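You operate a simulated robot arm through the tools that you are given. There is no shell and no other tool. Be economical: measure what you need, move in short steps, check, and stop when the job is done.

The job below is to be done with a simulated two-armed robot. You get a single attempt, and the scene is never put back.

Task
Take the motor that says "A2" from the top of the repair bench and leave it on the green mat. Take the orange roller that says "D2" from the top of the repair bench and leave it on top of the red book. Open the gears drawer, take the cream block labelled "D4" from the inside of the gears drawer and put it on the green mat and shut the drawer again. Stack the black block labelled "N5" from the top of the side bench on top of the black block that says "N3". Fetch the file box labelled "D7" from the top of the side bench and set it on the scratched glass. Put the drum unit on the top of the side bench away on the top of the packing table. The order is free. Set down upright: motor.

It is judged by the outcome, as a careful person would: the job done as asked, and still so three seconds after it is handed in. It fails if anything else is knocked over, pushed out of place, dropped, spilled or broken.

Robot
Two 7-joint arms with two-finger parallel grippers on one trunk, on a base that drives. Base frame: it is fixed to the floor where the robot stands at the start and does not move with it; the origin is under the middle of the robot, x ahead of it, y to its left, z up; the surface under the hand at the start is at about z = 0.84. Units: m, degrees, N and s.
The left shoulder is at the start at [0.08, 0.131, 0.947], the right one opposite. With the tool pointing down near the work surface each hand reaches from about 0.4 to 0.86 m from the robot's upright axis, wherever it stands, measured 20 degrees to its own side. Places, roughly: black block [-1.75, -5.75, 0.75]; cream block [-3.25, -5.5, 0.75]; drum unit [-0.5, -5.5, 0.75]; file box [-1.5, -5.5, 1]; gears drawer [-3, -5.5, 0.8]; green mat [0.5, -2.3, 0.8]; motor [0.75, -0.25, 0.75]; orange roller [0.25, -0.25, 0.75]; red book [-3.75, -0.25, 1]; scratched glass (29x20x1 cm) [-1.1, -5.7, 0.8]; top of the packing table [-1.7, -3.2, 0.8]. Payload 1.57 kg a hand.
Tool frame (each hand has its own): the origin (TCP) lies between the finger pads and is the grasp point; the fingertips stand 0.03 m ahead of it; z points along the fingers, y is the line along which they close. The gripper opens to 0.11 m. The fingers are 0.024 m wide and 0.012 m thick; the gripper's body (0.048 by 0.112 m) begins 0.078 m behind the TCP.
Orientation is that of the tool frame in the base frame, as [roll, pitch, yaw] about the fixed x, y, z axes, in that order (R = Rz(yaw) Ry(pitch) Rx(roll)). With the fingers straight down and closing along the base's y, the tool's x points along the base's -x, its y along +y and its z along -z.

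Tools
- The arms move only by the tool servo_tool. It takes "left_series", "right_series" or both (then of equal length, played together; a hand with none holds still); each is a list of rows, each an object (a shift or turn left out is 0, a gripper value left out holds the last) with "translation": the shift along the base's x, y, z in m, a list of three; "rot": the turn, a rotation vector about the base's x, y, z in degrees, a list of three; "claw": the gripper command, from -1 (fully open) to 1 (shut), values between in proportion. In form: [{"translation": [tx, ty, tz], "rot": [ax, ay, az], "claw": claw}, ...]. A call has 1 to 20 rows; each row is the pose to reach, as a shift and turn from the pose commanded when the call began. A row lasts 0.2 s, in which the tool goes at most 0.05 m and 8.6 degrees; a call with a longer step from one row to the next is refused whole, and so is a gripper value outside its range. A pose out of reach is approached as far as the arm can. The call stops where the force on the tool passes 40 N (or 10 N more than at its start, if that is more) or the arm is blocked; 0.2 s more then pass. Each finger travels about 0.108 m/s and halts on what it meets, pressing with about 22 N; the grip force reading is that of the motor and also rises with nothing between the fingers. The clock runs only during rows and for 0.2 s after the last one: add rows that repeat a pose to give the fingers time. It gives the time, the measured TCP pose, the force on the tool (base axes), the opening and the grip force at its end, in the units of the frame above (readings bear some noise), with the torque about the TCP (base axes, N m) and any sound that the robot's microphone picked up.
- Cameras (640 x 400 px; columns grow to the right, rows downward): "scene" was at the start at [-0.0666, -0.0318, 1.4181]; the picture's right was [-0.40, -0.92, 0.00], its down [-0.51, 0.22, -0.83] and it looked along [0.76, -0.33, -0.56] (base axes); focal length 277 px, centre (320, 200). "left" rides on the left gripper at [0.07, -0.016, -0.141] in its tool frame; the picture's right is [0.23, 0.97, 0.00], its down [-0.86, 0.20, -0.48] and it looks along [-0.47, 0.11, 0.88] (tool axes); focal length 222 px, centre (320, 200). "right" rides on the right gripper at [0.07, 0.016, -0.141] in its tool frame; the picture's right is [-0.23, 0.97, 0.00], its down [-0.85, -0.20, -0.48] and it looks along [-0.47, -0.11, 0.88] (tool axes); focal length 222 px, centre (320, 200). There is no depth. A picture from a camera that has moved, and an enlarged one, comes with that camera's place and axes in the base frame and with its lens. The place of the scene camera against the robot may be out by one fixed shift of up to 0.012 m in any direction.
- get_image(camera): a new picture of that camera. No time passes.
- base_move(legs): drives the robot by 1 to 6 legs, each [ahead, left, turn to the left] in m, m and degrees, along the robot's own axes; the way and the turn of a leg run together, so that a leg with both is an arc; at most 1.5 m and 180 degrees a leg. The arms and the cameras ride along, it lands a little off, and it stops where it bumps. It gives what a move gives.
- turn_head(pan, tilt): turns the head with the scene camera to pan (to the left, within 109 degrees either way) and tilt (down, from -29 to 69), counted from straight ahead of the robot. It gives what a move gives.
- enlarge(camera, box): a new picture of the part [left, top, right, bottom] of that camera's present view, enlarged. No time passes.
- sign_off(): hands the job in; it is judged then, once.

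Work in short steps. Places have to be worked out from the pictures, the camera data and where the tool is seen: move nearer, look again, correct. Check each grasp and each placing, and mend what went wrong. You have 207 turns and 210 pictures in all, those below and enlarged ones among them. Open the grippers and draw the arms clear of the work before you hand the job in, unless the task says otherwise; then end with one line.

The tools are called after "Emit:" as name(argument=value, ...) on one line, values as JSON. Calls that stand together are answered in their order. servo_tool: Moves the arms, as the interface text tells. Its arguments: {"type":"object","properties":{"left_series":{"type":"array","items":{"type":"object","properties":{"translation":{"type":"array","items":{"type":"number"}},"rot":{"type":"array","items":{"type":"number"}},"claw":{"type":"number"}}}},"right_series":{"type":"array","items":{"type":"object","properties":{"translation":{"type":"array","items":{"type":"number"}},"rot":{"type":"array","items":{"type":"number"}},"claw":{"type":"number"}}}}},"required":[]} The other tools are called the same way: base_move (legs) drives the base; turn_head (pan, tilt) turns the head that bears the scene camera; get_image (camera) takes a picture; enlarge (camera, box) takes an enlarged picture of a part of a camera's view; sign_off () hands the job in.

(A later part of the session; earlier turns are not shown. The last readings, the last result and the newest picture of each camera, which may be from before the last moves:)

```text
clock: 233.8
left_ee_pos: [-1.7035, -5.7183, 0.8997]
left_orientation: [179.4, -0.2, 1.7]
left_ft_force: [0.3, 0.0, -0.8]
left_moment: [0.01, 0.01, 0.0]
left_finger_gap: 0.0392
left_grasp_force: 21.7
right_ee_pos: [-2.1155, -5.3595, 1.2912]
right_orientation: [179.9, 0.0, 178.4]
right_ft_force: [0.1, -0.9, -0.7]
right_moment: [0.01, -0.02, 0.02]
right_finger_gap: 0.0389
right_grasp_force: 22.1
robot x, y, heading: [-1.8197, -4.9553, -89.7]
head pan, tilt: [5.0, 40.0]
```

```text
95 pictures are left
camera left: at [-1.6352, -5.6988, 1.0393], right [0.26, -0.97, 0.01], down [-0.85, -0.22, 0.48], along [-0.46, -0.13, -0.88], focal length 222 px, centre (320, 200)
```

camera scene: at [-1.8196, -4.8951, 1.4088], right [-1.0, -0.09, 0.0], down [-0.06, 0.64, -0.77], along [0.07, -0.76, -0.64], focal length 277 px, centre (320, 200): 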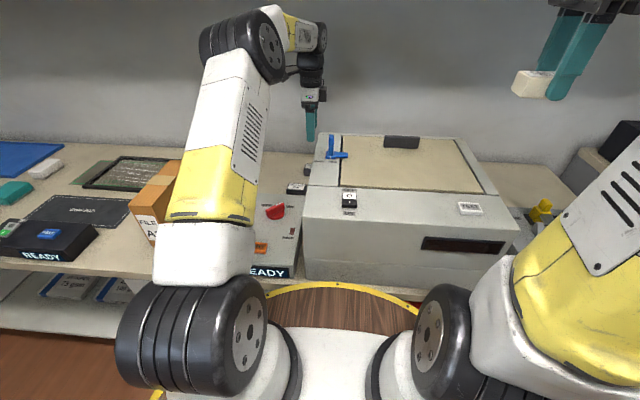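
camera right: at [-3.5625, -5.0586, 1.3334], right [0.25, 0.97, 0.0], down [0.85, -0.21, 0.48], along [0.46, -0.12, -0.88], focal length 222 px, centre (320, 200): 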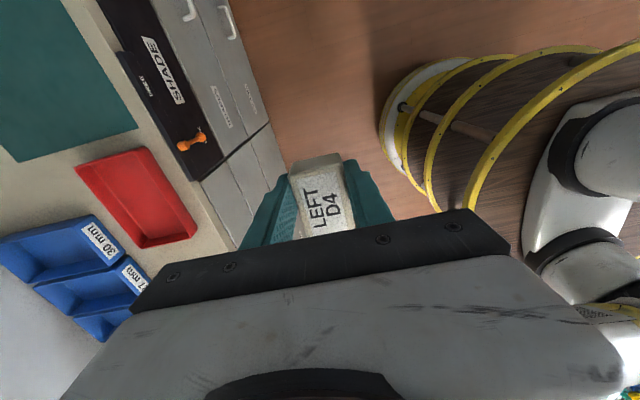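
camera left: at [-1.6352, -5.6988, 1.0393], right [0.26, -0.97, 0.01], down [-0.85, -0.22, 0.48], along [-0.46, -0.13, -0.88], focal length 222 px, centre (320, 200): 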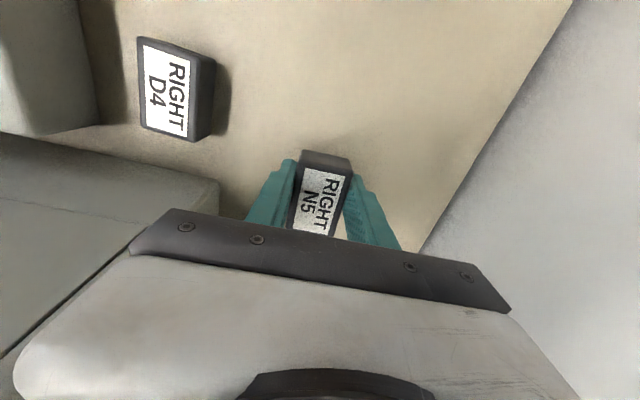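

N5 is held. I raise it while retracting, then strafe right to put N3 ahead-left.

Emit:
servo_tool(left_series=[{"translation": [0.005, 0, 0.03]}, {"translation": [0.005, 0, 0.07]}, {"translation": [0.005, 0.01, 0.11]}, {"translation": [0.005, 0.03, 0.15]}, {"translation": [0.005, 0.06, 0.18]}, {"translation": [0.005, 0.09, 0.21]}, {"translation": [0.005, 0.12, 0.24]}, {"translation": [0.005, 0.16, 0.25]}, {"translation": [0.005, 0.2, 0.26]}, {"translation": [0.005, 0.23, 0.27]}])

Emit:
base_move(legs=[[0, -0.47, 0]])

Emit:
turn_head(pan=15, tilt=35)

Emit:
get_image(camera="scene")

Emit:
get_image(camera="left")

```text
clock: 236.0
left_ee_pos: [-1.7001, -5.4857, 1.1696]
left_orientation: [179.3, -0.2, 1.8]
left_ft_force: [-1.1, -0.6, -0.3]
left_moment: [0.01, -0.01, 0.01]
left_finger_gap: 0.039
left_grasp_force: 21.6
right_ee_pos: [-2.1148, -5.3599, 1.2917]
right_orientation: [-180.0, 0.0, 178.2]
right_ft_force: [0.7, -0.6, -0.4]
right_moment: [0.04, 0.01, 0.0]
right_finger_gap: 0.039
right_grasp_force: 21.6
robot x, y, heading: [-1.8188, -4.9553, -89.7]
head pan, tilt: [5.0, 40.0]
```

```text
clock: 238.8
left_ee_pos: [-2.1709, -5.4881, 1.17]
left_orientation: [179.3, -0.2, 1.7]
left_ft_force: [-0.3, 0.3, -1.4]
left_moment: [0.01, -0.01, 0.0]
left_finger_gap: 0.039
left_grasp_force: 22.4
right_ee_pos: [-2.5876, -5.3613, 1.2913]
right_orientation: [-180.0, 0.1, 178.3]
right_ft_force: [0.1, 0.4, 0.2]
right_moment: [-0.02, 0.03, 0.01]
right_finger_gap: 0.0389
right_grasp_force: 22.2
robot x, y, heading: [-2.2922, -4.9589, -89.9]
head pan, tilt: [5.0, 40.0]
```

```text
clock: 239.6
left_ee_pos: [-2.1718, -5.4881, 1.171]
left_orientation: [179.5, -0.1, 1.6]
left_ft_force: [-0.1, -0.6, -0.9]
left_moment: [0.0, 0.01, 0.0]
left_finger_gap: 0.039
left_grasp_force: 22.0
right_ee_pos: [-2.5884, -5.3618, 1.2912]
right_orientation: [180.0, 0.0, 178.3]
right_ft_force: [-0.1, 0.1, 0.3]
right_moment: [-0.01, 0.03, -0.04]
right_finger_gap: 0.0389
right_grasp_force: 22.3
robot x, y, heading: [-2.2901, -4.9551, -89.8]
head pan, tilt: [15.0, 35.0]
```

```text
94 pictures are left
camera scene: at [-2.2758, -4.8971, 1.4163], right [-0.97, -0.26, 0.0], down [-0.15, 0.55, -0.82], along [0.21, -0.79, -0.57], focal length 277 px, centre (320, 200)
```

scene: 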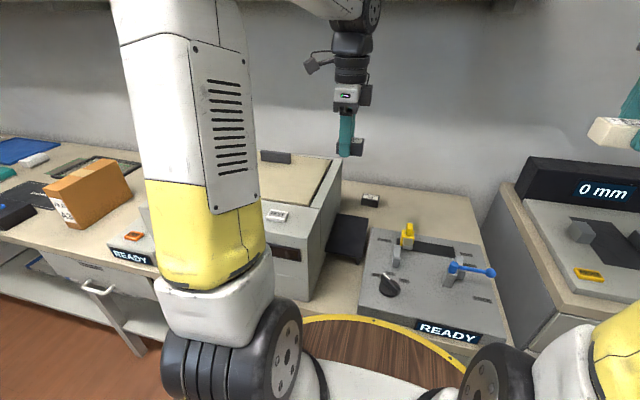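

```text
93 pictures are left
camera left: at [-2.1036, -5.4697, 1.3099], right [0.26, -0.97, 0.01], down [-0.85, -0.22, 0.48], along [-0.46, -0.13, -0.88], focal length 222 px, centre (320, 200)
```

left: 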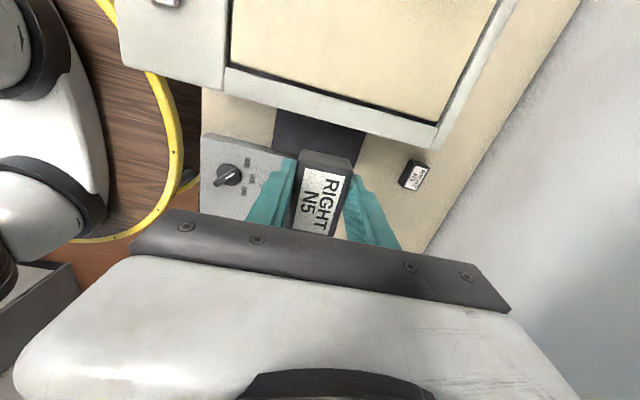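

N3 is now visible in the open beside the box, near (−2.23, −5.72). I zoom for its exact centre and orientation.

Emit:
enlarge(camera="left", box=[370, 140, 450, 210])

Emit:
enlarge(camera="scene", box=[330, 100, 410, 230])

```text
5.71 times, centred on (410, 175) of left
camera zoom: at [-2.1036, -5.4697, 1.3099], right [0.26, -0.97, 0.01], down [-0.85, -0.22, 0.48], along [-0.46, -0.13, -0.88], focal length 1269 px, centre (-194, 343)
```

zoom: 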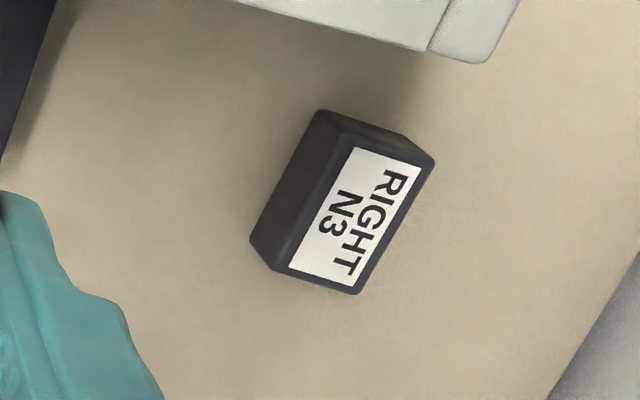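

```text
3.08 times, centred on (370, 165) of scene
camera zoom: at [-2.2758, -4.8971, 1.4163], right [-0.97, -0.26, 0.0], down [-0.15, 0.55, -0.82], along [0.21, -0.79, -0.57], focal length 854 px, centre (166, 308)
```

zoom: 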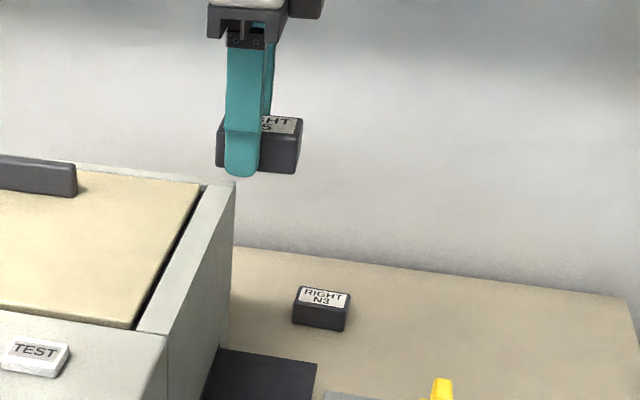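

N3's top centre is at (−2.2305, −5.723, ≈0.868), nearly aligned with N5. I move above it, staying right of the box, then stop for a check.

Emit:
servo_tool(left_series=[{"translation": [-0.03, 0, 0]}, {"translation": [-0.055, -0.02, 0]}, {"translation": [-0.055, -0.06, -0.02]}, {"translation": [-0.055, -0.1, -0.05]}, {"translation": [-0.055, -0.14, -0.08]}, {"translation": [-0.055, -0.18, -0.11]}, {"translation": [-0.055, -0.21, -0.15]}, {"translation": [-0.055, -0.233, -0.19]}, {"translation": [-0.055, -0.233, -0.23]}])

Emit:
get_image(camera="left")

Emit:
enlarge(camera="scene", box=[320, 120, 440, 230])

```text
clock: 241.6
left_ee_pos: [-2.2253, -5.7217, 0.9388]
left_orientation: [179.3, -0.2, 1.6]
left_ft_force: [0.2, 0.1, 0.3]
left_moment: [-0.01, 0.03, -0.02]
left_finger_gap: 0.0389
left_grasp_force: 22.6
right_ee_pos: [-2.5879, -5.3617, 1.291]
right_orientation: [-180.0, -0.1, 178.2]
right_ft_force: [-0.7, 0.1, 0.4]
right_moment: [0.01, -0.02, -0.01]
right_finger_gap: 0.039
right_grasp_force: 21.8
robot x, y, heading: [-2.2934, -4.9521, -90.0]
head pan, tilt: [15.0, 35.0]
```

```text
90 pictures are left
camera left: at [-2.1579, -5.7029, 1.0792], right [0.26, -0.97, 0.01], down [-0.85, -0.22, 0.48], along [-0.46, -0.13, -0.88], focal length 222 px, centre (320, 200)
```

left: 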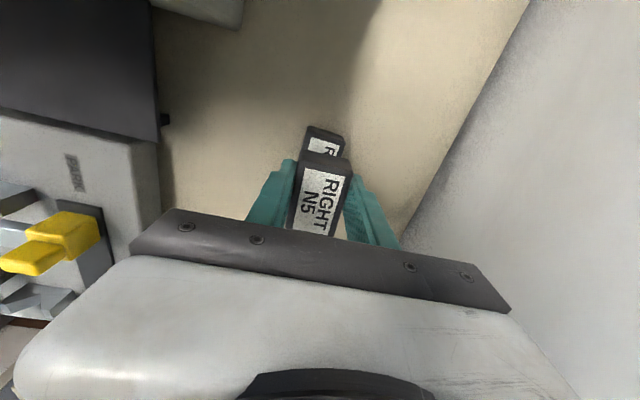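

```text
3.64 times, centred on (380, 175) of scene
camera zoom: at [-2.2758, -4.8971, 1.4163], right [-0.97, -0.26, 0.0], down [-0.15, 0.55, -0.82], along [0.21, -0.79, -0.57], focal length 1009 px, centre (102, 291)
```

zoom: 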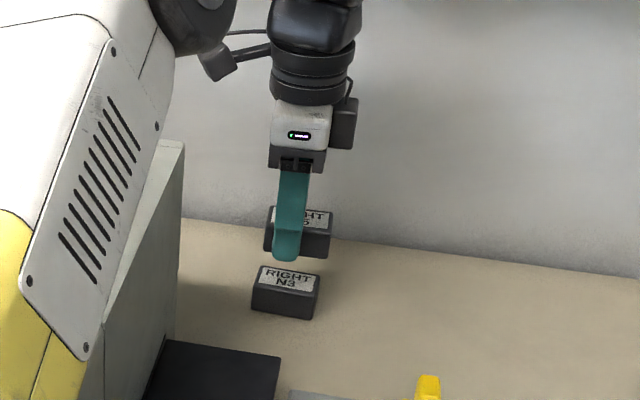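

Alignment looks good within a few mm. I lower slowly until N5 touches N3.

Emit:
servo_tool(left_series=[{"translation": [0.001, -0.002, -0.01]}, {"translation": [0.002, -0.002, -0.018]}, {"translation": [0.002, -0.002, -0.024]}, {"translation": [0.002, -0.002, -0.028]}, {"translation": [0.002, -0.002, -0.031]}, {"translation": [0.002, -0.002, -0.034]}])

Emit:
enlarge(camera="scene", box=[320, 120, 440, 230])

```text
clock: 242.9
left_ee_pos: [-2.2244, -5.7236, 0.9058]
left_orientation: [179.3, -0.2, 1.7]
left_ft_force: [-0.4, 0.6, -0.3]
left_moment: [0.02, 0.02, 0.01]
left_finger_gap: 0.0387
left_grasp_force: 22.0
right_ee_pos: [-2.5874, -5.3619, 1.291]
right_orientation: [180.0, 0.0, 178.3]
right_ft_force: [-0.3, 0.6, -0.4]
right_moment: [0.02, 0.01, -0.02]
right_finger_gap: 0.039
right_grasp_force: 22.0
robot x, y, heading: [-2.2922, -4.9576, -89.8]
head pan, tilt: [15.0, 35.0]
```

```text
3.64 times, centred on (380, 175) of scene
camera zoom: at [-2.2758, -4.8972, 1.4163], right [-0.97, -0.26, 0.0], down [-0.15, 0.55, -0.82], along [0.21, -0.79, -0.57], focal length 1009 px, centre (102, 291)
```

zoom: 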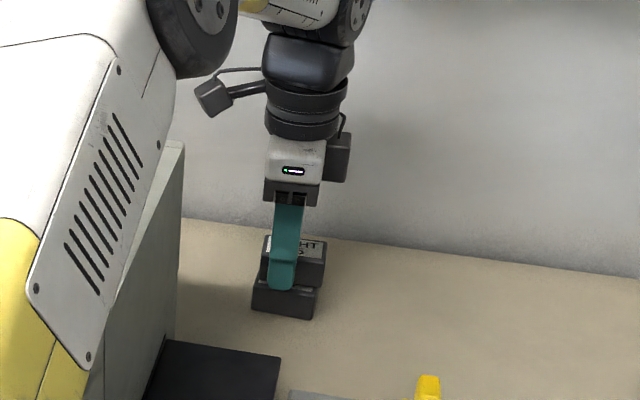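

N5 is nearly down. I check the offset with the wrist camera.

Emit:
enlarge(camera="left", box=[220, 100, 420, 240])

```text
2.86 times, centred on (320, 170) of left
camera zoom: at [-2.1565, -5.7048, 1.0456], right [0.26, -0.97, 0.01], down [-0.85, -0.22, 0.48], along [-0.46, -0.13, -0.88], focal length 635 px, centre (320, 286)
```

zoom: 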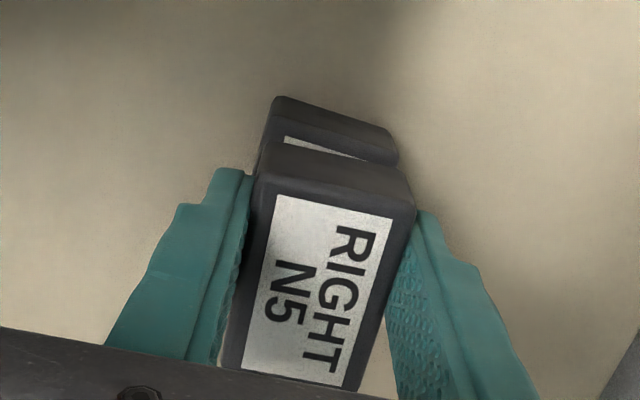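

N5 sits about 6 mm too far in −x. I shift +6 mm and lower to contact.

Emit:
servo_tool(left_series=[{"translation": [0.003, 0, 0]}, {"translation": [0.006, 0, 0]}, {"translation": [0.006, 0, -0.002]}, {"translation": [0.006, 0, -0.004]}, {"translation": [0.006, 0, -0.006]}, {"translation": [0.006, 0, -0.008]}])

```text
clock: 244.3
left_ee_pos: [-2.2189, -5.7234, 0.8997]
left_orientation: [179.2, -0.2, 1.7]
left_ft_force: [0.6, 4.0, 15.9]
left_moment: [0.47, 0.07, -0.02]
left_finger_gap: 0.0391
left_grasp_force: 22.0
right_ee_pos: [-2.5869, -5.3615, 1.2924]
right_orientation: [-180.0, 0.0, 178.3]
right_ft_force: [-0.5, 0.1, -0.5]
right_moment: [0.01, 0.02, 0.02]
right_finger_gap: 0.0393
right_grasp_force: 22.3
robot x, y, heading: [-2.2897, -4.9568, -89.8]
head pan, tilt: [15.0, 35.0]
```

Contact at 16 N: N5 rests on N3. I release gently and lift straight up.

Emit:
servo_tool(left_series=[{"translation": [0, 0, 0.001]}, {"translation": [0, 0, 0.001], "claw": 0.2}, {"translation": [0, 0, 0.001], "claw": 0.1}, {"translation": [0, 0, 0.001], "claw": -0.05}, {"translation": [0, 0, 0.001], "claw": -0.05}, {"translation": [0, 0, 0.01]}, {"translation": [0, 0, 0.03]}, {"translation": [0, 0, 0.06]}, {"translation": [0, 0, 0.1]}])

Emit:
get_image(camera="left")

Emit:
enlarge(camera="scene", box=[320, 120, 440, 230])

```text
clock: 246.3
left_ee_pos: [-2.2182, -5.7234, 0.9978]
left_orientation: [179.5, -0.2, 1.7]
left_ft_force: [-0.6, 0.0, -0.2]
left_moment: [0.05, -0.02, 0.02]
left_finger_gap: 0.0576
left_grasp_force: 0.0
right_ee_pos: [-2.5873, -5.361, 1.292]
right_orientation: [-180.0, 0.0, 178.2]
right_ft_force: [-0.5, 0.8, -0.1]
right_moment: [0.04, -0.02, -0.02]
right_finger_gap: 0.0391
right_grasp_force: 21.7
robot x, y, heading: [-2.2959, -4.9532, -89.9]
head pan, tilt: [15.0, 35.0]
```

```text
86 pictures are left
camera left: at [-2.1496, -5.7045, 1.1375], right [0.26, -0.97, 0.01], down [-0.85, -0.22, 0.48], along [-0.46, -0.13, -0.88], focal length 222 px, centre (320, 200)
```

left: 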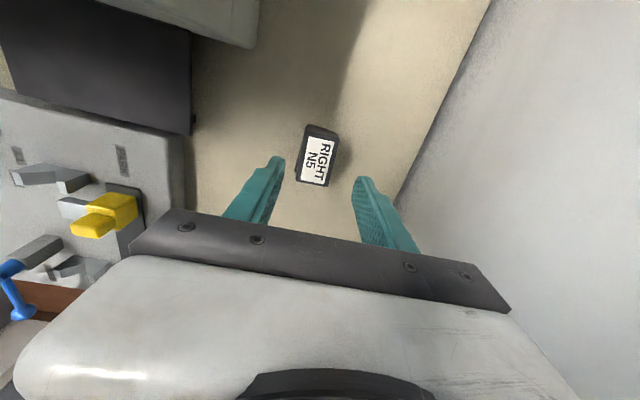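

```text
3.64 times, centred on (380, 175) of scene
camera zoom: at [-2.2758, -4.8974, 1.4163], right [-0.97, -0.26, 0.0], down [-0.15, 0.55, -0.82], along [0.21, -0.79, -0.57], focal length 1009 px, centre (102, 291)
```

zoom: 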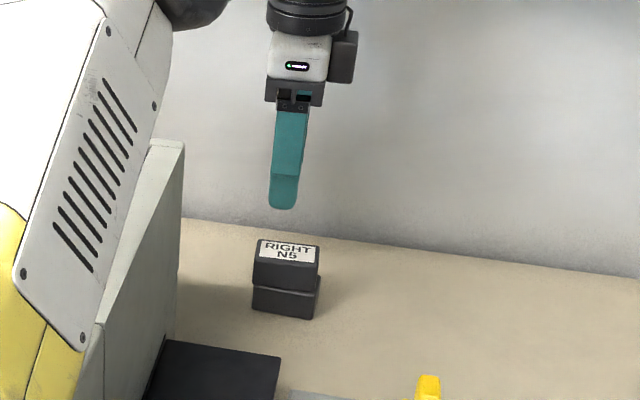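

The stack is neat. I retract the left hand, turning it back to natural yaw, then drive toward file box D7.

Emit:
servo_tool(left_series=[{"translation": [-0.01, 0, 0.04], "rot": [0, 0, 0]}, {"translation": [-0.01, 0.01, 0.08], "rot": [0, 0, 8]}, {"translation": [-0.01, 0.03, 0.11], "rot": [0, 0, 16]}, {"translation": [-0.01, 0.06, 0.14], "rot": [0, 0, 24]}, {"translation": [-0.01, 0.09, 0.16], "rot": [0, 0, 32]}, {"translation": [-0.01, 0.12, 0.18], "rot": [0, 0, 40]}, {"translation": [-0.01, 0.15, 0.2], "rot": [0, 0, 48]}, {"translation": [0, 0.18, 0.2], "rot": [0, 0, 56]}, {"translation": [0.01, 0.21, 0.2], "rot": [0, 0, 64]}, {"translation": [0.03, 0.24, 0.2], "rot": [0, 0, 72]}, {"translation": [0.04, 0.26, 0.2], "rot": [0, 0, 80], "claw": -0.85}, {"translation": [0.05, 0.28, 0.2], "rot": [0, 0, 88.4]}])

Emit:
base_move(legs=[[0, 0.66, 0]])

Emit:
turn_head(pan=15, tilt=38)

Emit:
get_image(camera="scene")

Emit:
get_image(camera="left")

```text
clock: 248.9
left_ee_pos: [-2.168, -5.4444, 1.1981]
left_orientation: [179.4, -0.2, 90.2]
left_ft_force: [0.7, 0.4, -0.4]
left_moment: [0.05, -0.02, 0.01]
left_finger_gap: 0.1019
left_grasp_force: 0.1
right_ee_pos: [-2.5884, -5.3617, 1.2913]
right_orientation: [-179.9, -0.1, 178.2]
right_ft_force: [-0.7, 0.1, -1.0]
right_moment: [-0.01, 0.01, -0.01]
right_finger_gap: 0.0391
right_grasp_force: 21.7
robot x, y, heading: [-2.29, -4.9535, -89.9]
head pan, tilt: [15.0, 35.0]
```

```text
clock: 252.6
left_ee_pos: [-1.5056, -5.4413, 1.1971]
left_orientation: [179.4, -0.2, 90.3]
left_ft_force: [0.0, 0.2, -0.7]
left_moment: [0.01, -0.02, 0.0]
left_finger_gap: 0.1016
left_grasp_force: 0.0
right_ee_pos: [-1.925, -5.36, 1.2909]
right_orientation: [179.9, 0.0, 178.6]
right_ft_force: [-0.8, 0.0, -0.2]
right_moment: [0.0, 0.03, 0.0]
right_finger_gap: 0.039
right_grasp_force: 21.9
robot x, y, heading: [-1.6283, -4.9521, -89.7]
head pan, tilt: [15.0, 35.0]
```

```text
clock: 253.2
left_ee_pos: [-1.5054, -5.4404, 1.1974]
left_orientation: [179.4, -0.2, 90.3]
left_ft_force: [0.4, -2.0, 0.5]
left_moment: [0.0, 0.0, 0.04]
left_finger_gap: 0.1019
left_grasp_force: 0.0
right_ee_pos: [-1.9248, -5.3591, 1.2913]
right_orientation: [179.9, 0.1, 178.5]
right_ft_force: [1.3, -0.4, -1.0]
right_moment: [-0.02, 0.06, -0.01]
right_finger_gap: 0.039
right_grasp_force: 22.2
robot x, y, heading: [-1.6274, -4.9499, -89.6]
head pan, tilt: [15.0, 38.0]
```

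```text
84 pictures are left
camera scene: at [-1.6156, -4.8921, 1.4118], right [-0.96, -0.27, 0.0], down [-0.16, 0.59, -0.79], along [0.21, -0.76, -0.62], focal length 277 px, centre (320, 200)
```

scene: 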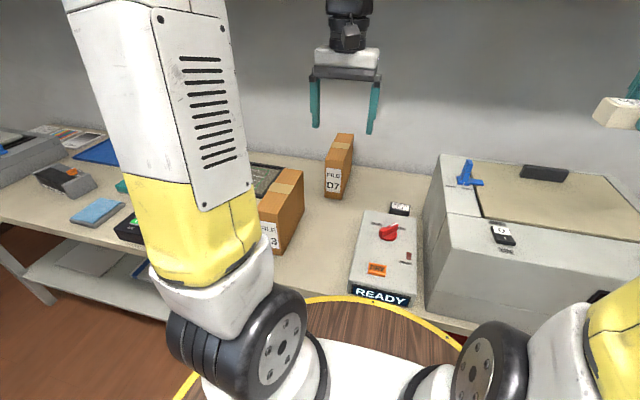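

```text
83 pictures are left
camera left: at [-1.5244, -5.372, 1.3384], right [0.97, 0.23, 0.01], down [0.2, -0.86, 0.48], along [0.12, -0.46, -0.88], focal length 222 px, centre (320, 200)
```

left: 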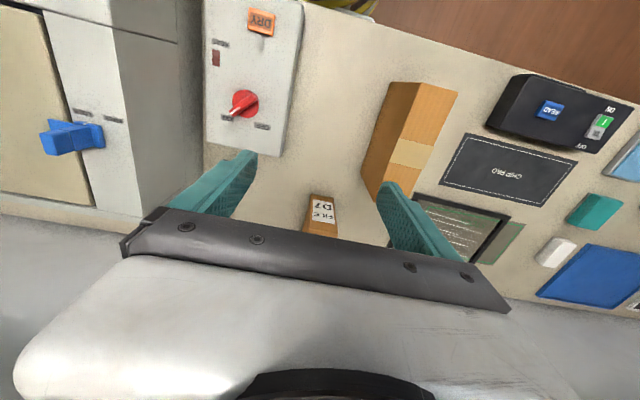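

D7 is visible ahead. I zoom in on both views to fix its position.

Emit:
enlarge(camera="scene", box=[300, 115, 380, 215])

Emit:
enlarge(camera="left", box=[260, 150, 400, 240])

```text
4.00 times, centred on (340, 165) of scene
camera zoom: at [-1.6156, -4.8921, 1.4118], right [-0.96, -0.27, 0.0], down [-0.16, 0.59, -0.79], along [0.21, -0.76, -0.62], focal length 1110 px, centre (240, 340)
```

zoom: 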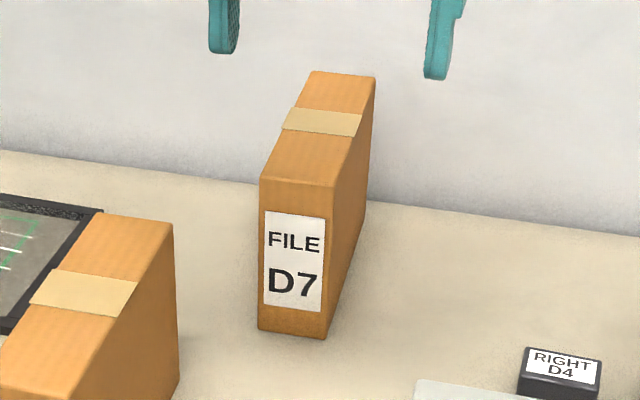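

```text
4.44 times, centred on (330, 195) of left
camera zoom: at [-1.5244, -5.372, 1.3384], right [0.97, 0.23, 0.01], down [0.2, -0.86, 0.48], along [0.12, -0.46, -0.88], focal length 987 px, centre (276, 222)
```

zoom: 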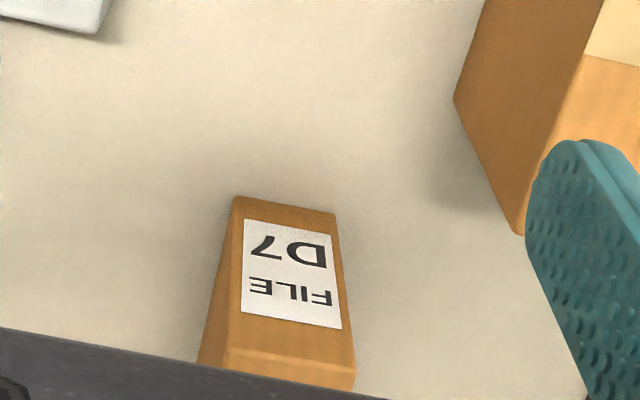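

D7 measures: x centre −1.455 (55 mm wide), y −5.62…−5.82, top z≈0.985. I move above its centre and descend astride it.

Emit:
servo_tool(left_series=[{"translation": [0.015, -0.04, 0]}, {"translation": [0.03, -0.08, 0]}, {"translation": [0.045, -0.12, -0.02]}, {"translation": [0.05, -0.16, -0.04]}, {"translation": [0.05, -0.2, -0.06]}, {"translation": [0.05, -0.24, -0.08]}, {"translation": [0.05, -0.265, -0.1]}, {"translation": [0.05, -0.27, -0.13]}])

Emit:
get_image(camera="left")

Emit:
get_image(camera="scene")

```text
clock: 255.0
left_ee_pos: [-1.4547, -5.7107, 1.0677]
left_orientation: [179.2, -0.2, 90.3]
left_ft_force: [0.7, -0.4, 0.8]
left_moment: [0.0, 0.0, 0.0]
left_finger_gap: 0.1017
left_grasp_force: 0.1
right_ee_pos: [-1.9244, -5.3601, 1.2909]
right_orientation: [179.9, 0.1, 178.5]
right_ft_force: [0.2, 1.2, -0.6]
right_moment: [0.01, 0.0, 0.0]
right_finger_gap: 0.0393
right_grasp_force: 22.4
robot x, y, heading: [-1.6271, -4.9512, -89.5]
head pan, tilt: [15.0, 38.0]
```

```text
80 pictures are left
camera left: at [-1.4742, -5.6422, 1.2078], right [0.97, 0.23, 0.01], down [0.2, -0.86, 0.48], along [0.12, -0.46, -0.88], focal length 222 px, centre (320, 200)
```

left: 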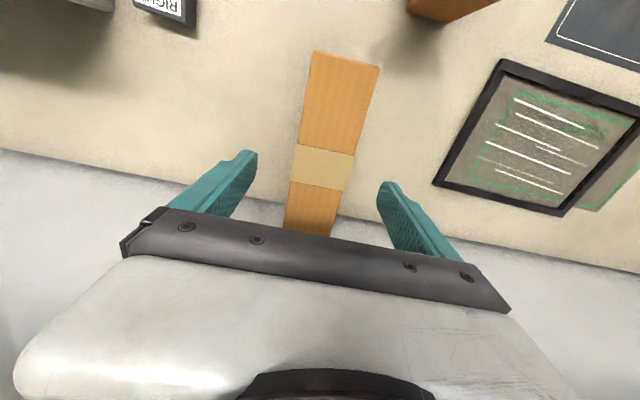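

```text
79 pictures are left
camera scene: at [-1.6157, -4.8921, 1.4117], right [-0.96, -0.27, 0.0], down [-0.16, 0.59, -0.79], along [0.21, -0.76, -0.62], focal length 277 px, centre (320, 200)
```

scene: 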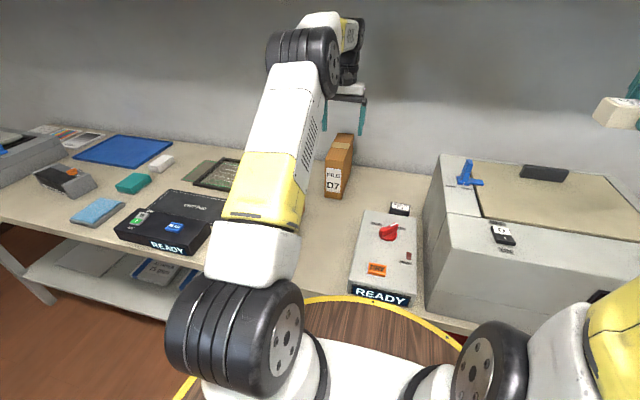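

The box is centred in the grip, and the glass is at x −1.24…−0.96, y −5.56…−5.75. I lower onto D7 and close.

Emit:
servo_tool(left_series=[{"translation": [0.001, -0.003, -0.03]}, {"translation": [0.001, -0.005, -0.06]}, {"translation": [0.001, -0.005, -0.09]}, {"translation": [0.001, -0.005, -0.11]}, {"translation": [0.001, -0.005, -0.125]}, {"translation": [0.001, -0.005, -0.125], "claw": 1}, {"translation": [0.001, -0.005, -0.125], "claw": 1}, {"translation": [0.001, -0.005, -0.125], "claw": 1}, {"translation": [0.001, -0.005, -0.125], "claw": 1}, {"translation": [0.001, -0.005, -0.122]}, {"translation": [0.001, -0.005, -0.118]}, {"translation": [0.001, -0.005, -0.112]}])

Emit:
enlarge(camera="scene", box=[290, 80, 410, 215])

```text
clock: 257.6
left_ee_pos: [-1.4537, -5.7163, 0.9562]
left_orientation: [179.4, -0.3, 90.3]
left_ft_force: [-0.6, 0.1, -5.9]
left_moment: [0.0, 0.0, 0.02]
left_finger_gap: 0.06
left_grasp_force: 21.0
right_ee_pos: [-1.9251, -5.3598, 1.2904]
right_orientation: [179.9, 0.0, 178.6]
right_ft_force: [-0.7, -0.2, -0.1]
right_moment: [0.03, 0.01, -0.01]
right_finger_gap: 0.0389
right_grasp_force: 21.5
robot x, y, heading: [-1.6279, -4.951, -89.5]
head pan, tilt: [15.0, 38.0]
```

```text
2.96 times, centred on (350, 148) of scene
camera zoom: at [-1.6156, -4.8924, 1.4118], right [-0.96, -0.27, 0.0], down [-0.16, 0.59, -0.79], along [0.21, -0.76, -0.62], focal length 822 px, centre (231, 356)
```

zoom: 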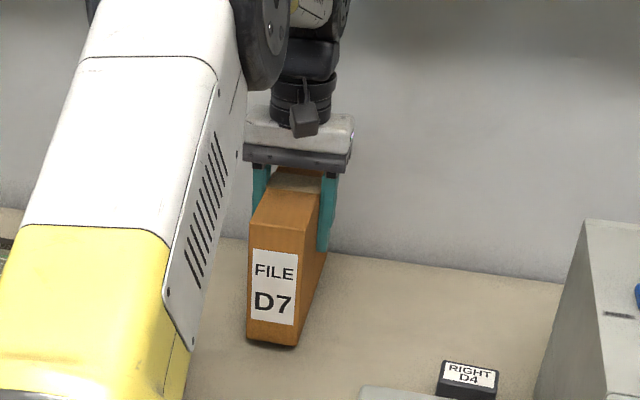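

D7 is held (5.9 N, balanced). I lift it well above A3's top while drawing back slightly.

Emit:
servo_tool(left_series=[{"translation": [0, 0, 0.008]}, {"translation": [0, 0, 0.018]}, {"translation": [0, 0, 0.03]}, {"translation": [0, 0.005, 0.045]}, {"translation": [0, 0.01, 0.06]}, {"translation": [0, 0.02, 0.08]}, {"translation": [0, 0.03, 0.1]}, {"translation": [0, 0.045, 0.12]}, {"translation": [0, 0.06, 0.14]}, {"translation": [0, 0.08, 0.16]}, {"translation": [0, 0.1, 0.18]}, {"translation": [0, 0.12, 0.195]}])

Emit:
get_image(camera="left")

```text
clock: 260.2
left_ee_pos: [-1.4539, -5.5962, 1.1507]
left_orientation: [179.4, -0.2, 90.5]
left_ft_force: [-0.6, -0.5, -4.8]
left_moment: [0.05, -0.02, 0.02]
left_finger_gap: 0.0602
left_grasp_force: 21.6
right_ee_pos: [-1.9243, -5.3599, 1.291]
right_orientation: [-179.9, 0.0, 178.5]
right_ft_force: [-0.5, 0.3, -0.2]
right_moment: [-0.01, -0.01, 0.02]
right_finger_gap: 0.0392
right_grasp_force: 21.8
robot x, y, heading: [-1.6292, -4.9546, -89.5]
head pan, tilt: [15.0, 38.0]
```

```text
77 pictures are left
camera left: at [-1.4731, -5.5271, 1.2913], right [0.97, 0.23, 0.01], down [0.2, -0.86, 0.48], along [0.12, -0.46, -0.88], focal length 222 px, centre (320, 200)
```

left: 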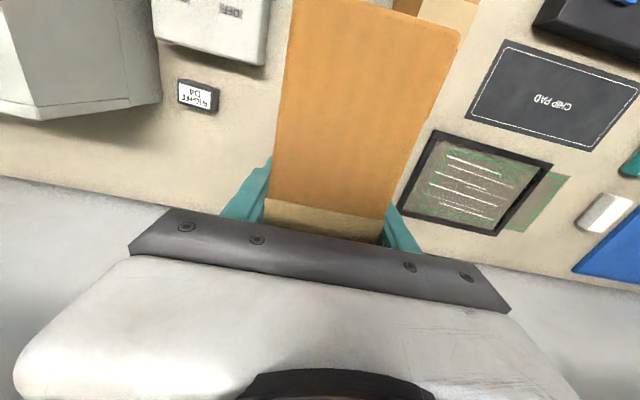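

The box is well clear. I turn it 90° so its long side lies along the glass's long side, then strafe left 0.37 m.

Emit:
servo_tool(left_series=[{"rot": [0, 0, -6]}, {"rot": [0, 0, -13]}, {"rot": [0, 0, -20]}, {"rot": [0, 0, -27]}, {"rot": [0, 0, -34]}, {"rot": [0, 0, -41]}, {"rot": [0, 0, -48]}, {"rot": [0, 0, -55]}, {"rot": [0, 0, -62]}, {"rot": [0, 0, -69]}, {"rot": [0, 0, -76]}, {"rot": [0, 0, -83]}, {"rot": [0, 0, -90]}, {"rot": [0, 0, -90]}])

Emit:
base_move(legs=[[0, 0.37, 0]])

Emit:
get_image(camera="scene")

Emit:
get_image(camera="left")

```text
clock: 263.2
left_ee_pos: [-1.4543, -5.5947, 1.1511]
left_orientation: [179.4, -0.2, 0.3]
left_ft_force: [-0.8, 0.2, -5.3]
left_moment: [-0.02, 0.0, 0.01]
left_finger_gap: 0.0598
left_grasp_force: 21.8
right_ee_pos: [-1.9258, -5.3603, 1.2914]
right_orientation: [-180.0, -0.1, 178.5]
right_ft_force: [0.9, -0.4, -0.5]
right_moment: [0.01, 0.02, -0.01]
right_finger_gap: 0.0389
right_grasp_force: 22.1
robot x, y, heading: [-1.6328, -4.9539, -89.6]
head pan, tilt: [15.0, 38.0]
```

```text
clock: 265.6
left_ee_pos: [-1.0823, -5.5934, 1.1504]
left_orientation: [179.4, -0.2, 0.3]
left_ft_force: [0.1, 0.0, -4.3]
left_moment: [0.02, -0.04, -0.04]
left_finger_gap: 0.0596
left_grasp_force: 22.3
right_ee_pos: [-1.5537, -5.3566, 1.2925]
right_orientation: [179.9, 0.1, 178.5]
right_ft_force: [-0.2, -0.4, -0.7]
right_moment: [0.02, -0.03, -0.01]
right_finger_gap: 0.0389
right_grasp_force: 21.7
robot x, y, heading: [-1.2567, -4.9555, -89.6]
head pan, tilt: [15.0, 38.0]
```

```text
76 pictures are left
camera scene: at [-1.244, -4.8898, 1.4118], right [-0.96, -0.26, 0.0], down [-0.16, 0.59, -0.79], along [0.21, -0.76, -0.62], focal length 277 px, centre (320, 200)
```

scene: 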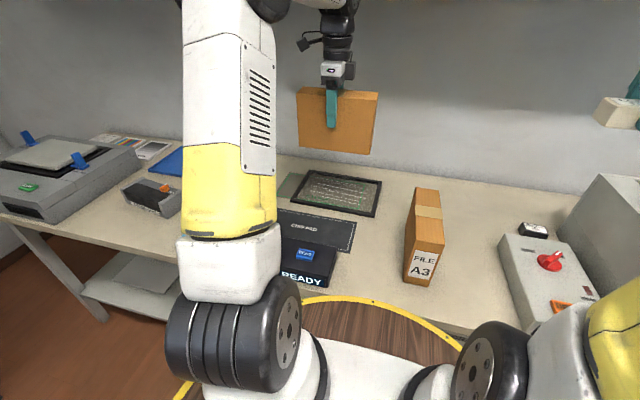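

```text
75 pictures are left
camera left: at [-1.015, -5.5758, 1.2913], right [0.23, -0.97, 0.01], down [-0.86, -0.2, 0.48], along [-0.46, -0.12, -0.88], focal length 222 px, centre (320, 200)
```

left: 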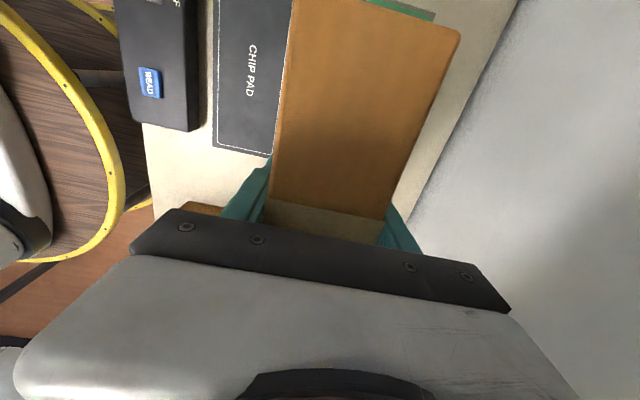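

I zoom on the glass in the scene view to refine its corners.

Emit:
enlarge(camera="scene", box=[260, 140, 400, 250])

```text
3.64 times, centred on (330, 195) of scene
camera zoom: at [-1.244, -4.8898, 1.4118], right [-0.96, -0.26, 0.0], down [-0.16, 0.59, -0.79], along [0.21, -0.76, -0.62], focal length 1009 px, centre (284, 218)
```

zoom: 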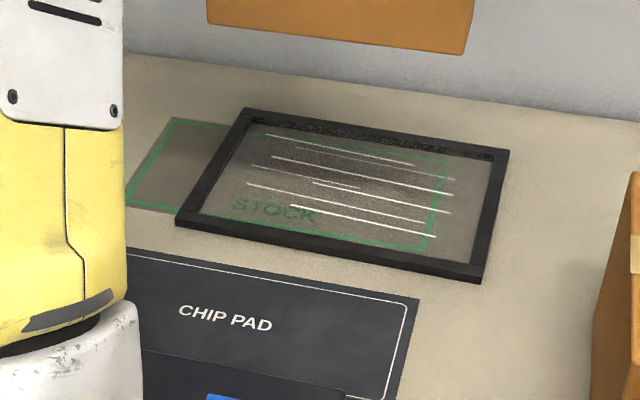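

The glass's outer corners average to centre (−1.10, −5.65). I move above it and lower to just above contact.

Emit:
servo_tool(left_series=[{"translation": [-0.009, -0.02, -0.02]}, {"translation": [-0.018, -0.04, -0.05]}, {"translation": [-0.018, -0.057, -0.08]}, {"translation": [-0.018, -0.057, -0.11]}, {"translation": [-0.018, -0.057, -0.14]}, {"translation": [-0.018, -0.057, -0.16]}, {"translation": [-0.018, -0.057, -0.175]}])

Emit:
enlarge(camera="scene", box=[260, 140, 400, 250])

```text
clock: 267.2
left_ee_pos: [-1.1018, -5.6484, 0.9748]
left_orientation: [179.4, -0.3, 0.3]
left_ft_force: [0.2, 0.3, -4.6]
left_moment: [-0.01, -0.04, -0.02]
left_finger_gap: 0.0599
left_grasp_force: 22.0
right_ee_pos: [-1.5538, -5.3571, 1.2909]
right_orientation: [-180.0, 0.0, 178.5]
right_ft_force: [-1.2, 0.0, -0.4]
right_moment: [0.0, 0.02, 0.01]
right_finger_gap: 0.0388
right_grasp_force: 21.7
robot x, y, heading: [-1.2559, -4.9509, -89.6]
head pan, tilt: [15.0, 38.0]
```

```text
3.64 times, centred on (330, 195) of scene
camera zoom: at [-1.2439, -4.8898, 1.4118], right [-0.96, -0.26, 0.0], down [-0.16, 0.59, -0.79], along [0.21, -0.76, -0.62], focal length 1009 px, centre (284, 218)
```

zoom: 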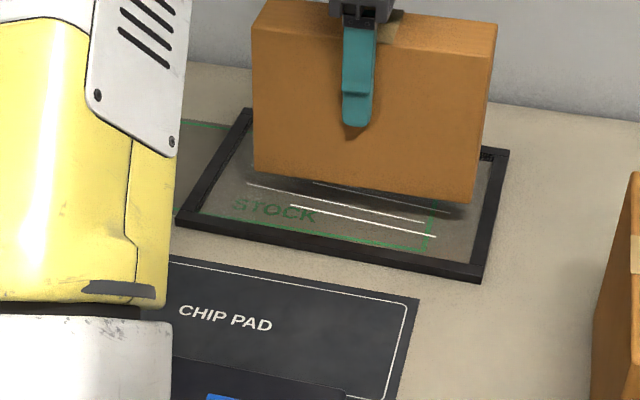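

The box should move about 13 mm left to sit centrally inside the frame. I shift and lower in fine steps to contact.

Emit:
servo_tool(left_series=[{"translation": [0.007, 0, -0.004]}, {"translation": [0.013, 0, -0.008]}, {"translation": [0.013, 0, -0.012]}, {"translation": [0.013, 0, -0.015]}, {"translation": [0.013, 0, -0.018]}, {"translation": [0.013, 0, -0.021]}, {"translation": [0.013, 0, -0.024]}, {"translation": [0.013, 0, -0.027]}, {"translation": [0.013, 0, -0.03]}])

Emit:
enlarge(camera="scene", box=[260, 140, 400, 250])

```text
clock: 269.2
left_ee_pos: [-1.0893, -5.6512, 0.9479]
left_orientation: [179.2, -0.2, 0.3]
left_ft_force: [0.4, 2.3, 20.7]
left_moment: [1.02, -0.01, 0.05]
left_finger_gap: 0.0599
left_grasp_force: 22.0
right_ee_pos: [-1.5538, -5.3562, 1.2912]
right_orientation: [179.9, 0.0, 178.4]
right_ft_force: [0.3, -1.3, 0.0]
right_moment: [0.02, 0.0, 0.0]
right_finger_gap: 0.0388
right_grasp_force: 21.4
robot x, y, heading: [-1.2537, -4.9499, -89.8]
head pan, tilt: [15.0, 38.0]
```

```text
3.64 times, centred on (330, 195) of scene
camera zoom: at [-1.2441, -4.8888, 1.4117], right [-0.96, -0.27, 0.0], down [-0.16, 0.59, -0.79], along [0.21, -0.76, -0.62], focal length 1009 px, centre (284, 218)
```

zoom: 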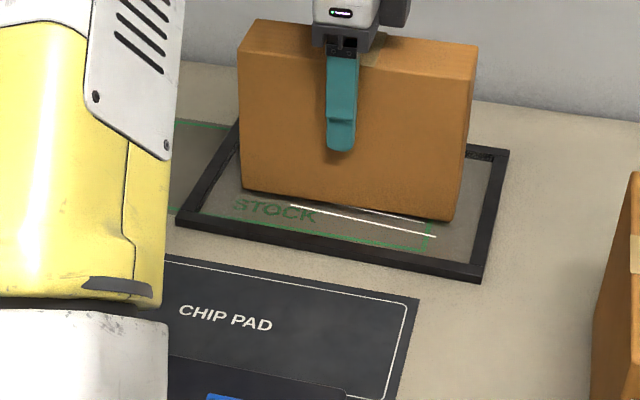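

D7 rests on the glass inside the frame. I ease off, release and lift straight up.

Emit:
servo_tool(left_series=[{"translation": [0, 0, 0.002]}, {"translation": [0, 0, 0.002], "claw": -0.15}, {"translation": [0, 0, 0.002], "claw": -0.3}, {"translation": [0, 0, 0.002], "claw": -0.5}, {"translation": [0, 0, 0.002], "claw": -0.5}, {"translation": [0, 0, 0.02]}, {"translation": [0, 0, 0.05]}, {"translation": [0, 0.01, 0.09]}, {"translation": [0, 0.03, 0.13]}, {"translation": [0, 0.06, 0.17]}, {"translation": [0, 0.09, 0.2]}, {"translation": [0, 0.12, 0.22]}])

Emit:
enlarge(camera="scene", box=[240, 120, 420, 250])

```text
clock: 271.8
left_ee_pos: [-1.0886, -5.53, 1.1648]
left_orientation: [179.3, -0.2, 0.2]
left_ft_force: [-0.2, -0.5, -0.4]
left_moment: [0.04, -0.03, -0.01]
left_finger_gap: 0.0823
left_grasp_force: 0.1
right_ee_pos: [-1.5528, -5.3569, 1.2914]
right_orientation: [180.0, 0.1, 178.6]
right_ft_force: [0.3, -0.4, -0.5]
right_moment: [0.0, -0.04, 0.01]
right_finger_gap: 0.0388
right_grasp_force: 22.0
robot x, y, heading: [-1.2556, -4.9534, -89.7]
head pan, tilt: [15.0, 38.0]
```

```text
3.08 times, centred on (330, 185) of scene
camera zoom: at [-1.2439, -4.89, 1.4118], right [-0.96, -0.26, 0.0], down [-0.16, 0.59, -0.79], along [0.21, -0.76, -0.62], focal length 854 px, centre (289, 246)
```

zoom: 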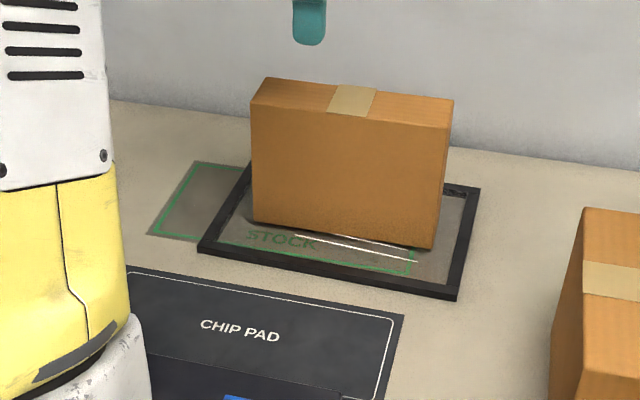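

D7 stands squarely on the glass. Now the drum unit: I strafe left 0.42 m and look.

Emit:
base_move(legs=[[0, 0.42, 0]])

Emit:
get_image(camera="scene")

Emit:
get_image(camera="left")

```text
clock: 274.4
left_ee_pos: [-0.6669, -5.5292, 1.1659]
left_orientation: [179.3, -0.2, 0.2]
left_ft_force: [0.2, -0.2, -1.3]
left_moment: [0.02, -0.03, 0.01]
left_finger_gap: 0.0824
left_grasp_force: 0.0
right_ee_pos: [-1.1314, -5.3543, 1.2905]
right_orientation: [180.0, -0.1, 178.3]
right_ft_force: [0.2, -0.1, -0.2]
right_moment: [0.02, 0.01, -0.01]
right_finger_gap: 0.039
right_grasp_force: 21.8
robot x, y, heading: [-0.8322, -4.9454, -89.7]
head pan, tilt: [15.0, 38.0]
```

```text
70 pictures are left
camera scene: at [-0.821, -4.8873, 1.4117], right [-0.96, -0.26, 0.0], down [-0.16, 0.59, -0.79], along [0.21, -0.76, -0.62], focal length 277 px, centre (320, 200)
```

scene: 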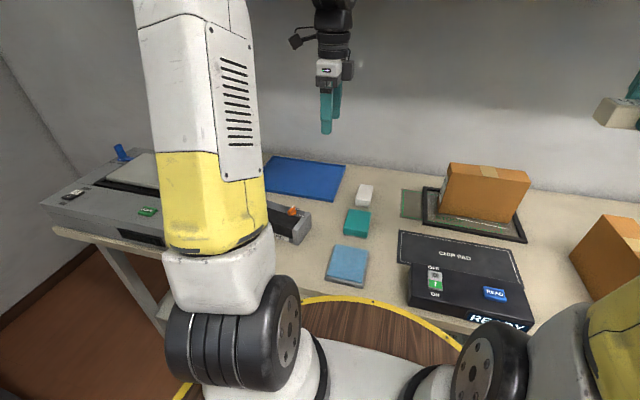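

```text
69 pictures are left
camera left: at [-0.5981, -5.5109, 1.3061], right [0.23, -0.97, 0.01], down [-0.86, -0.2, 0.48], along [-0.46, -0.12, -0.88], focal length 222 px, centre (320, 200)
```

left: 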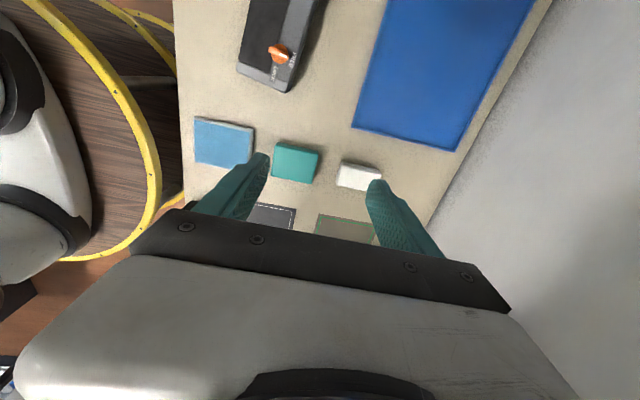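

The drum unit is further left; I strafe 0.25 m more.

Emit:
base_move(legs=[[0, 0.25, 0]])

Emit:
get_image(camera="left")

Emit:
get_image(camera="scene")

```text
clock: 276.2
left_ee_pos: [-0.4123, -5.5264, 1.1655]
left_orientation: [179.4, -0.2, 0.3]
left_ft_force: [0.3, 0.2, 0.1]
left_moment: [-0.03, 0.01, 0.01]
left_finger_gap: 0.0822
left_grasp_force: 0.0
right_ee_pos: [-0.8783, -5.3531, 1.291]
right_orientation: [180.0, 0.0, 178.6]
right_ft_force: [0.3, -0.2, -0.7]
right_moment: [-0.03, -0.02, 0.02]
right_finger_gap: 0.0389
right_grasp_force: 22.4
robot x, y, heading: [-0.5852, -4.9421, -89.5]
head pan, tilt: [15.0, 38.0]
```

```text
68 pictures are left
camera left: at [-0.3443, -5.5084, 1.3061], right [0.23, -0.97, 0.01], down [-0.86, -0.2, 0.48], along [-0.46, -0.12, -0.88], focal length 222 px, centre (320, 200)
```

left: 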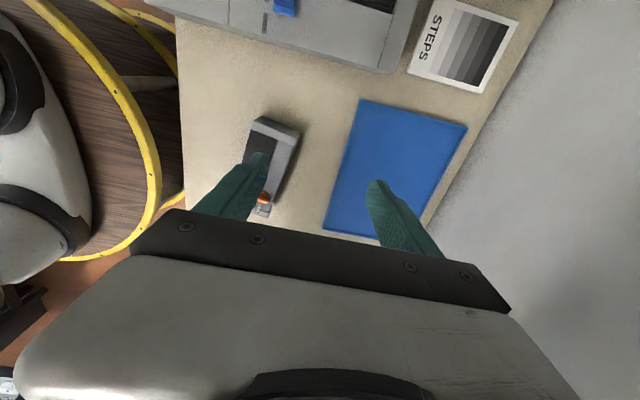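

```text
67 pictures are left
camera scene: at [-0.5693, -4.8855, 1.4118], right [-0.96, -0.27, 0.0], down [-0.16, 0.59, -0.79], along [0.21, -0.76, -0.62], focal length 277 px, centre (320, 200)
```

scene: 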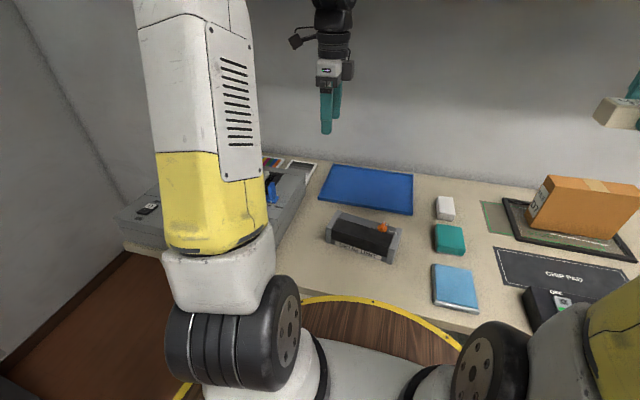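

The drum unit is fully in view. I enlarge it to measure.

Emit:
enlarge(camera="scene", box=[305, 190, 425, 275])

```text
4.71 times, centred on (365, 232) of scene
camera zoom: at [-0.5693, -4.8855, 1.4118], right [-0.96, -0.27, 0.0], down [-0.16, 0.59, -0.79], along [0.21, -0.76, -0.62], focal length 1305 px, centre (108, 47)
```

zoom: 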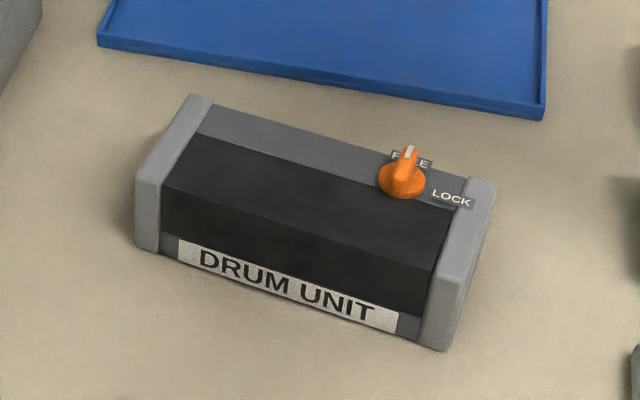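

Drum unit: centre ≈ (−0.538, −5.435), long axis yaw ≈ −9°, width ≈ 80 mm, top z ≈ 0.893. I position the left hand above it, fully open.

Emit:
servo_tool(left_series=[{"translation": [-0.03, 0.02, 0], "rot": [0, 0, -3], "claw": -1}, {"translation": [-0.06, 0.04, -0.02], "rot": [0, 0, -6]}, {"translation": [-0.09, 0.06, -0.05], "rot": [0, 0, -9]}, {"translation": [-0.115, 0.08, -0.08], "rot": [0, 0, -9]}, {"translation": [-0.125, 0.091, -0.11], "rot": [0, 0, -9]}, {"translation": [-0.125, 0.091, -0.14], "rot": [0, 0, -9]}, {"translation": [-0.125, 0.091, -0.16], "rot": [0, 0, -9]}])

Emit:
get_image(camera="left")

```text
clock: 277.8
left_ee_pos: [-0.5381, -5.4346, 1.0059]
left_orientation: [179.4, -0.2, -8.7]
left_ft_force: [-0.3, -0.7, 0.1]
left_moment: [-0.02, 0.0, 0.0]
left_finger_gap: 0.11
left_grasp_force: 0.0
right_ee_pos: [-0.8782, -5.3534, 1.2917]
right_orientation: [-179.9, 0.0, 178.6]
right_ft_force: [-0.5, 0.5, -0.1]
right_moment: [0.02, 0.01, -0.01]
right_finger_gap: 0.0392
right_grasp_force: 22.2
robot x, y, heading: [-0.5794, -4.948, -89.6]
head pan, tilt: [15.0, 38.0]
```

```text
65 pictures are left
camera left: at [-0.4677, -5.4278, 1.1457], right [0.08, -1.0, 0.01], down [-0.88, -0.06, 0.48], along [-0.48, -0.05, -0.88], focal length 222 px, centre (320, 200)
```

left: 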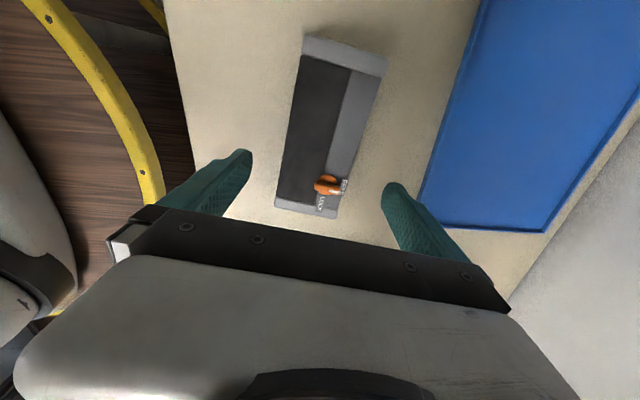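

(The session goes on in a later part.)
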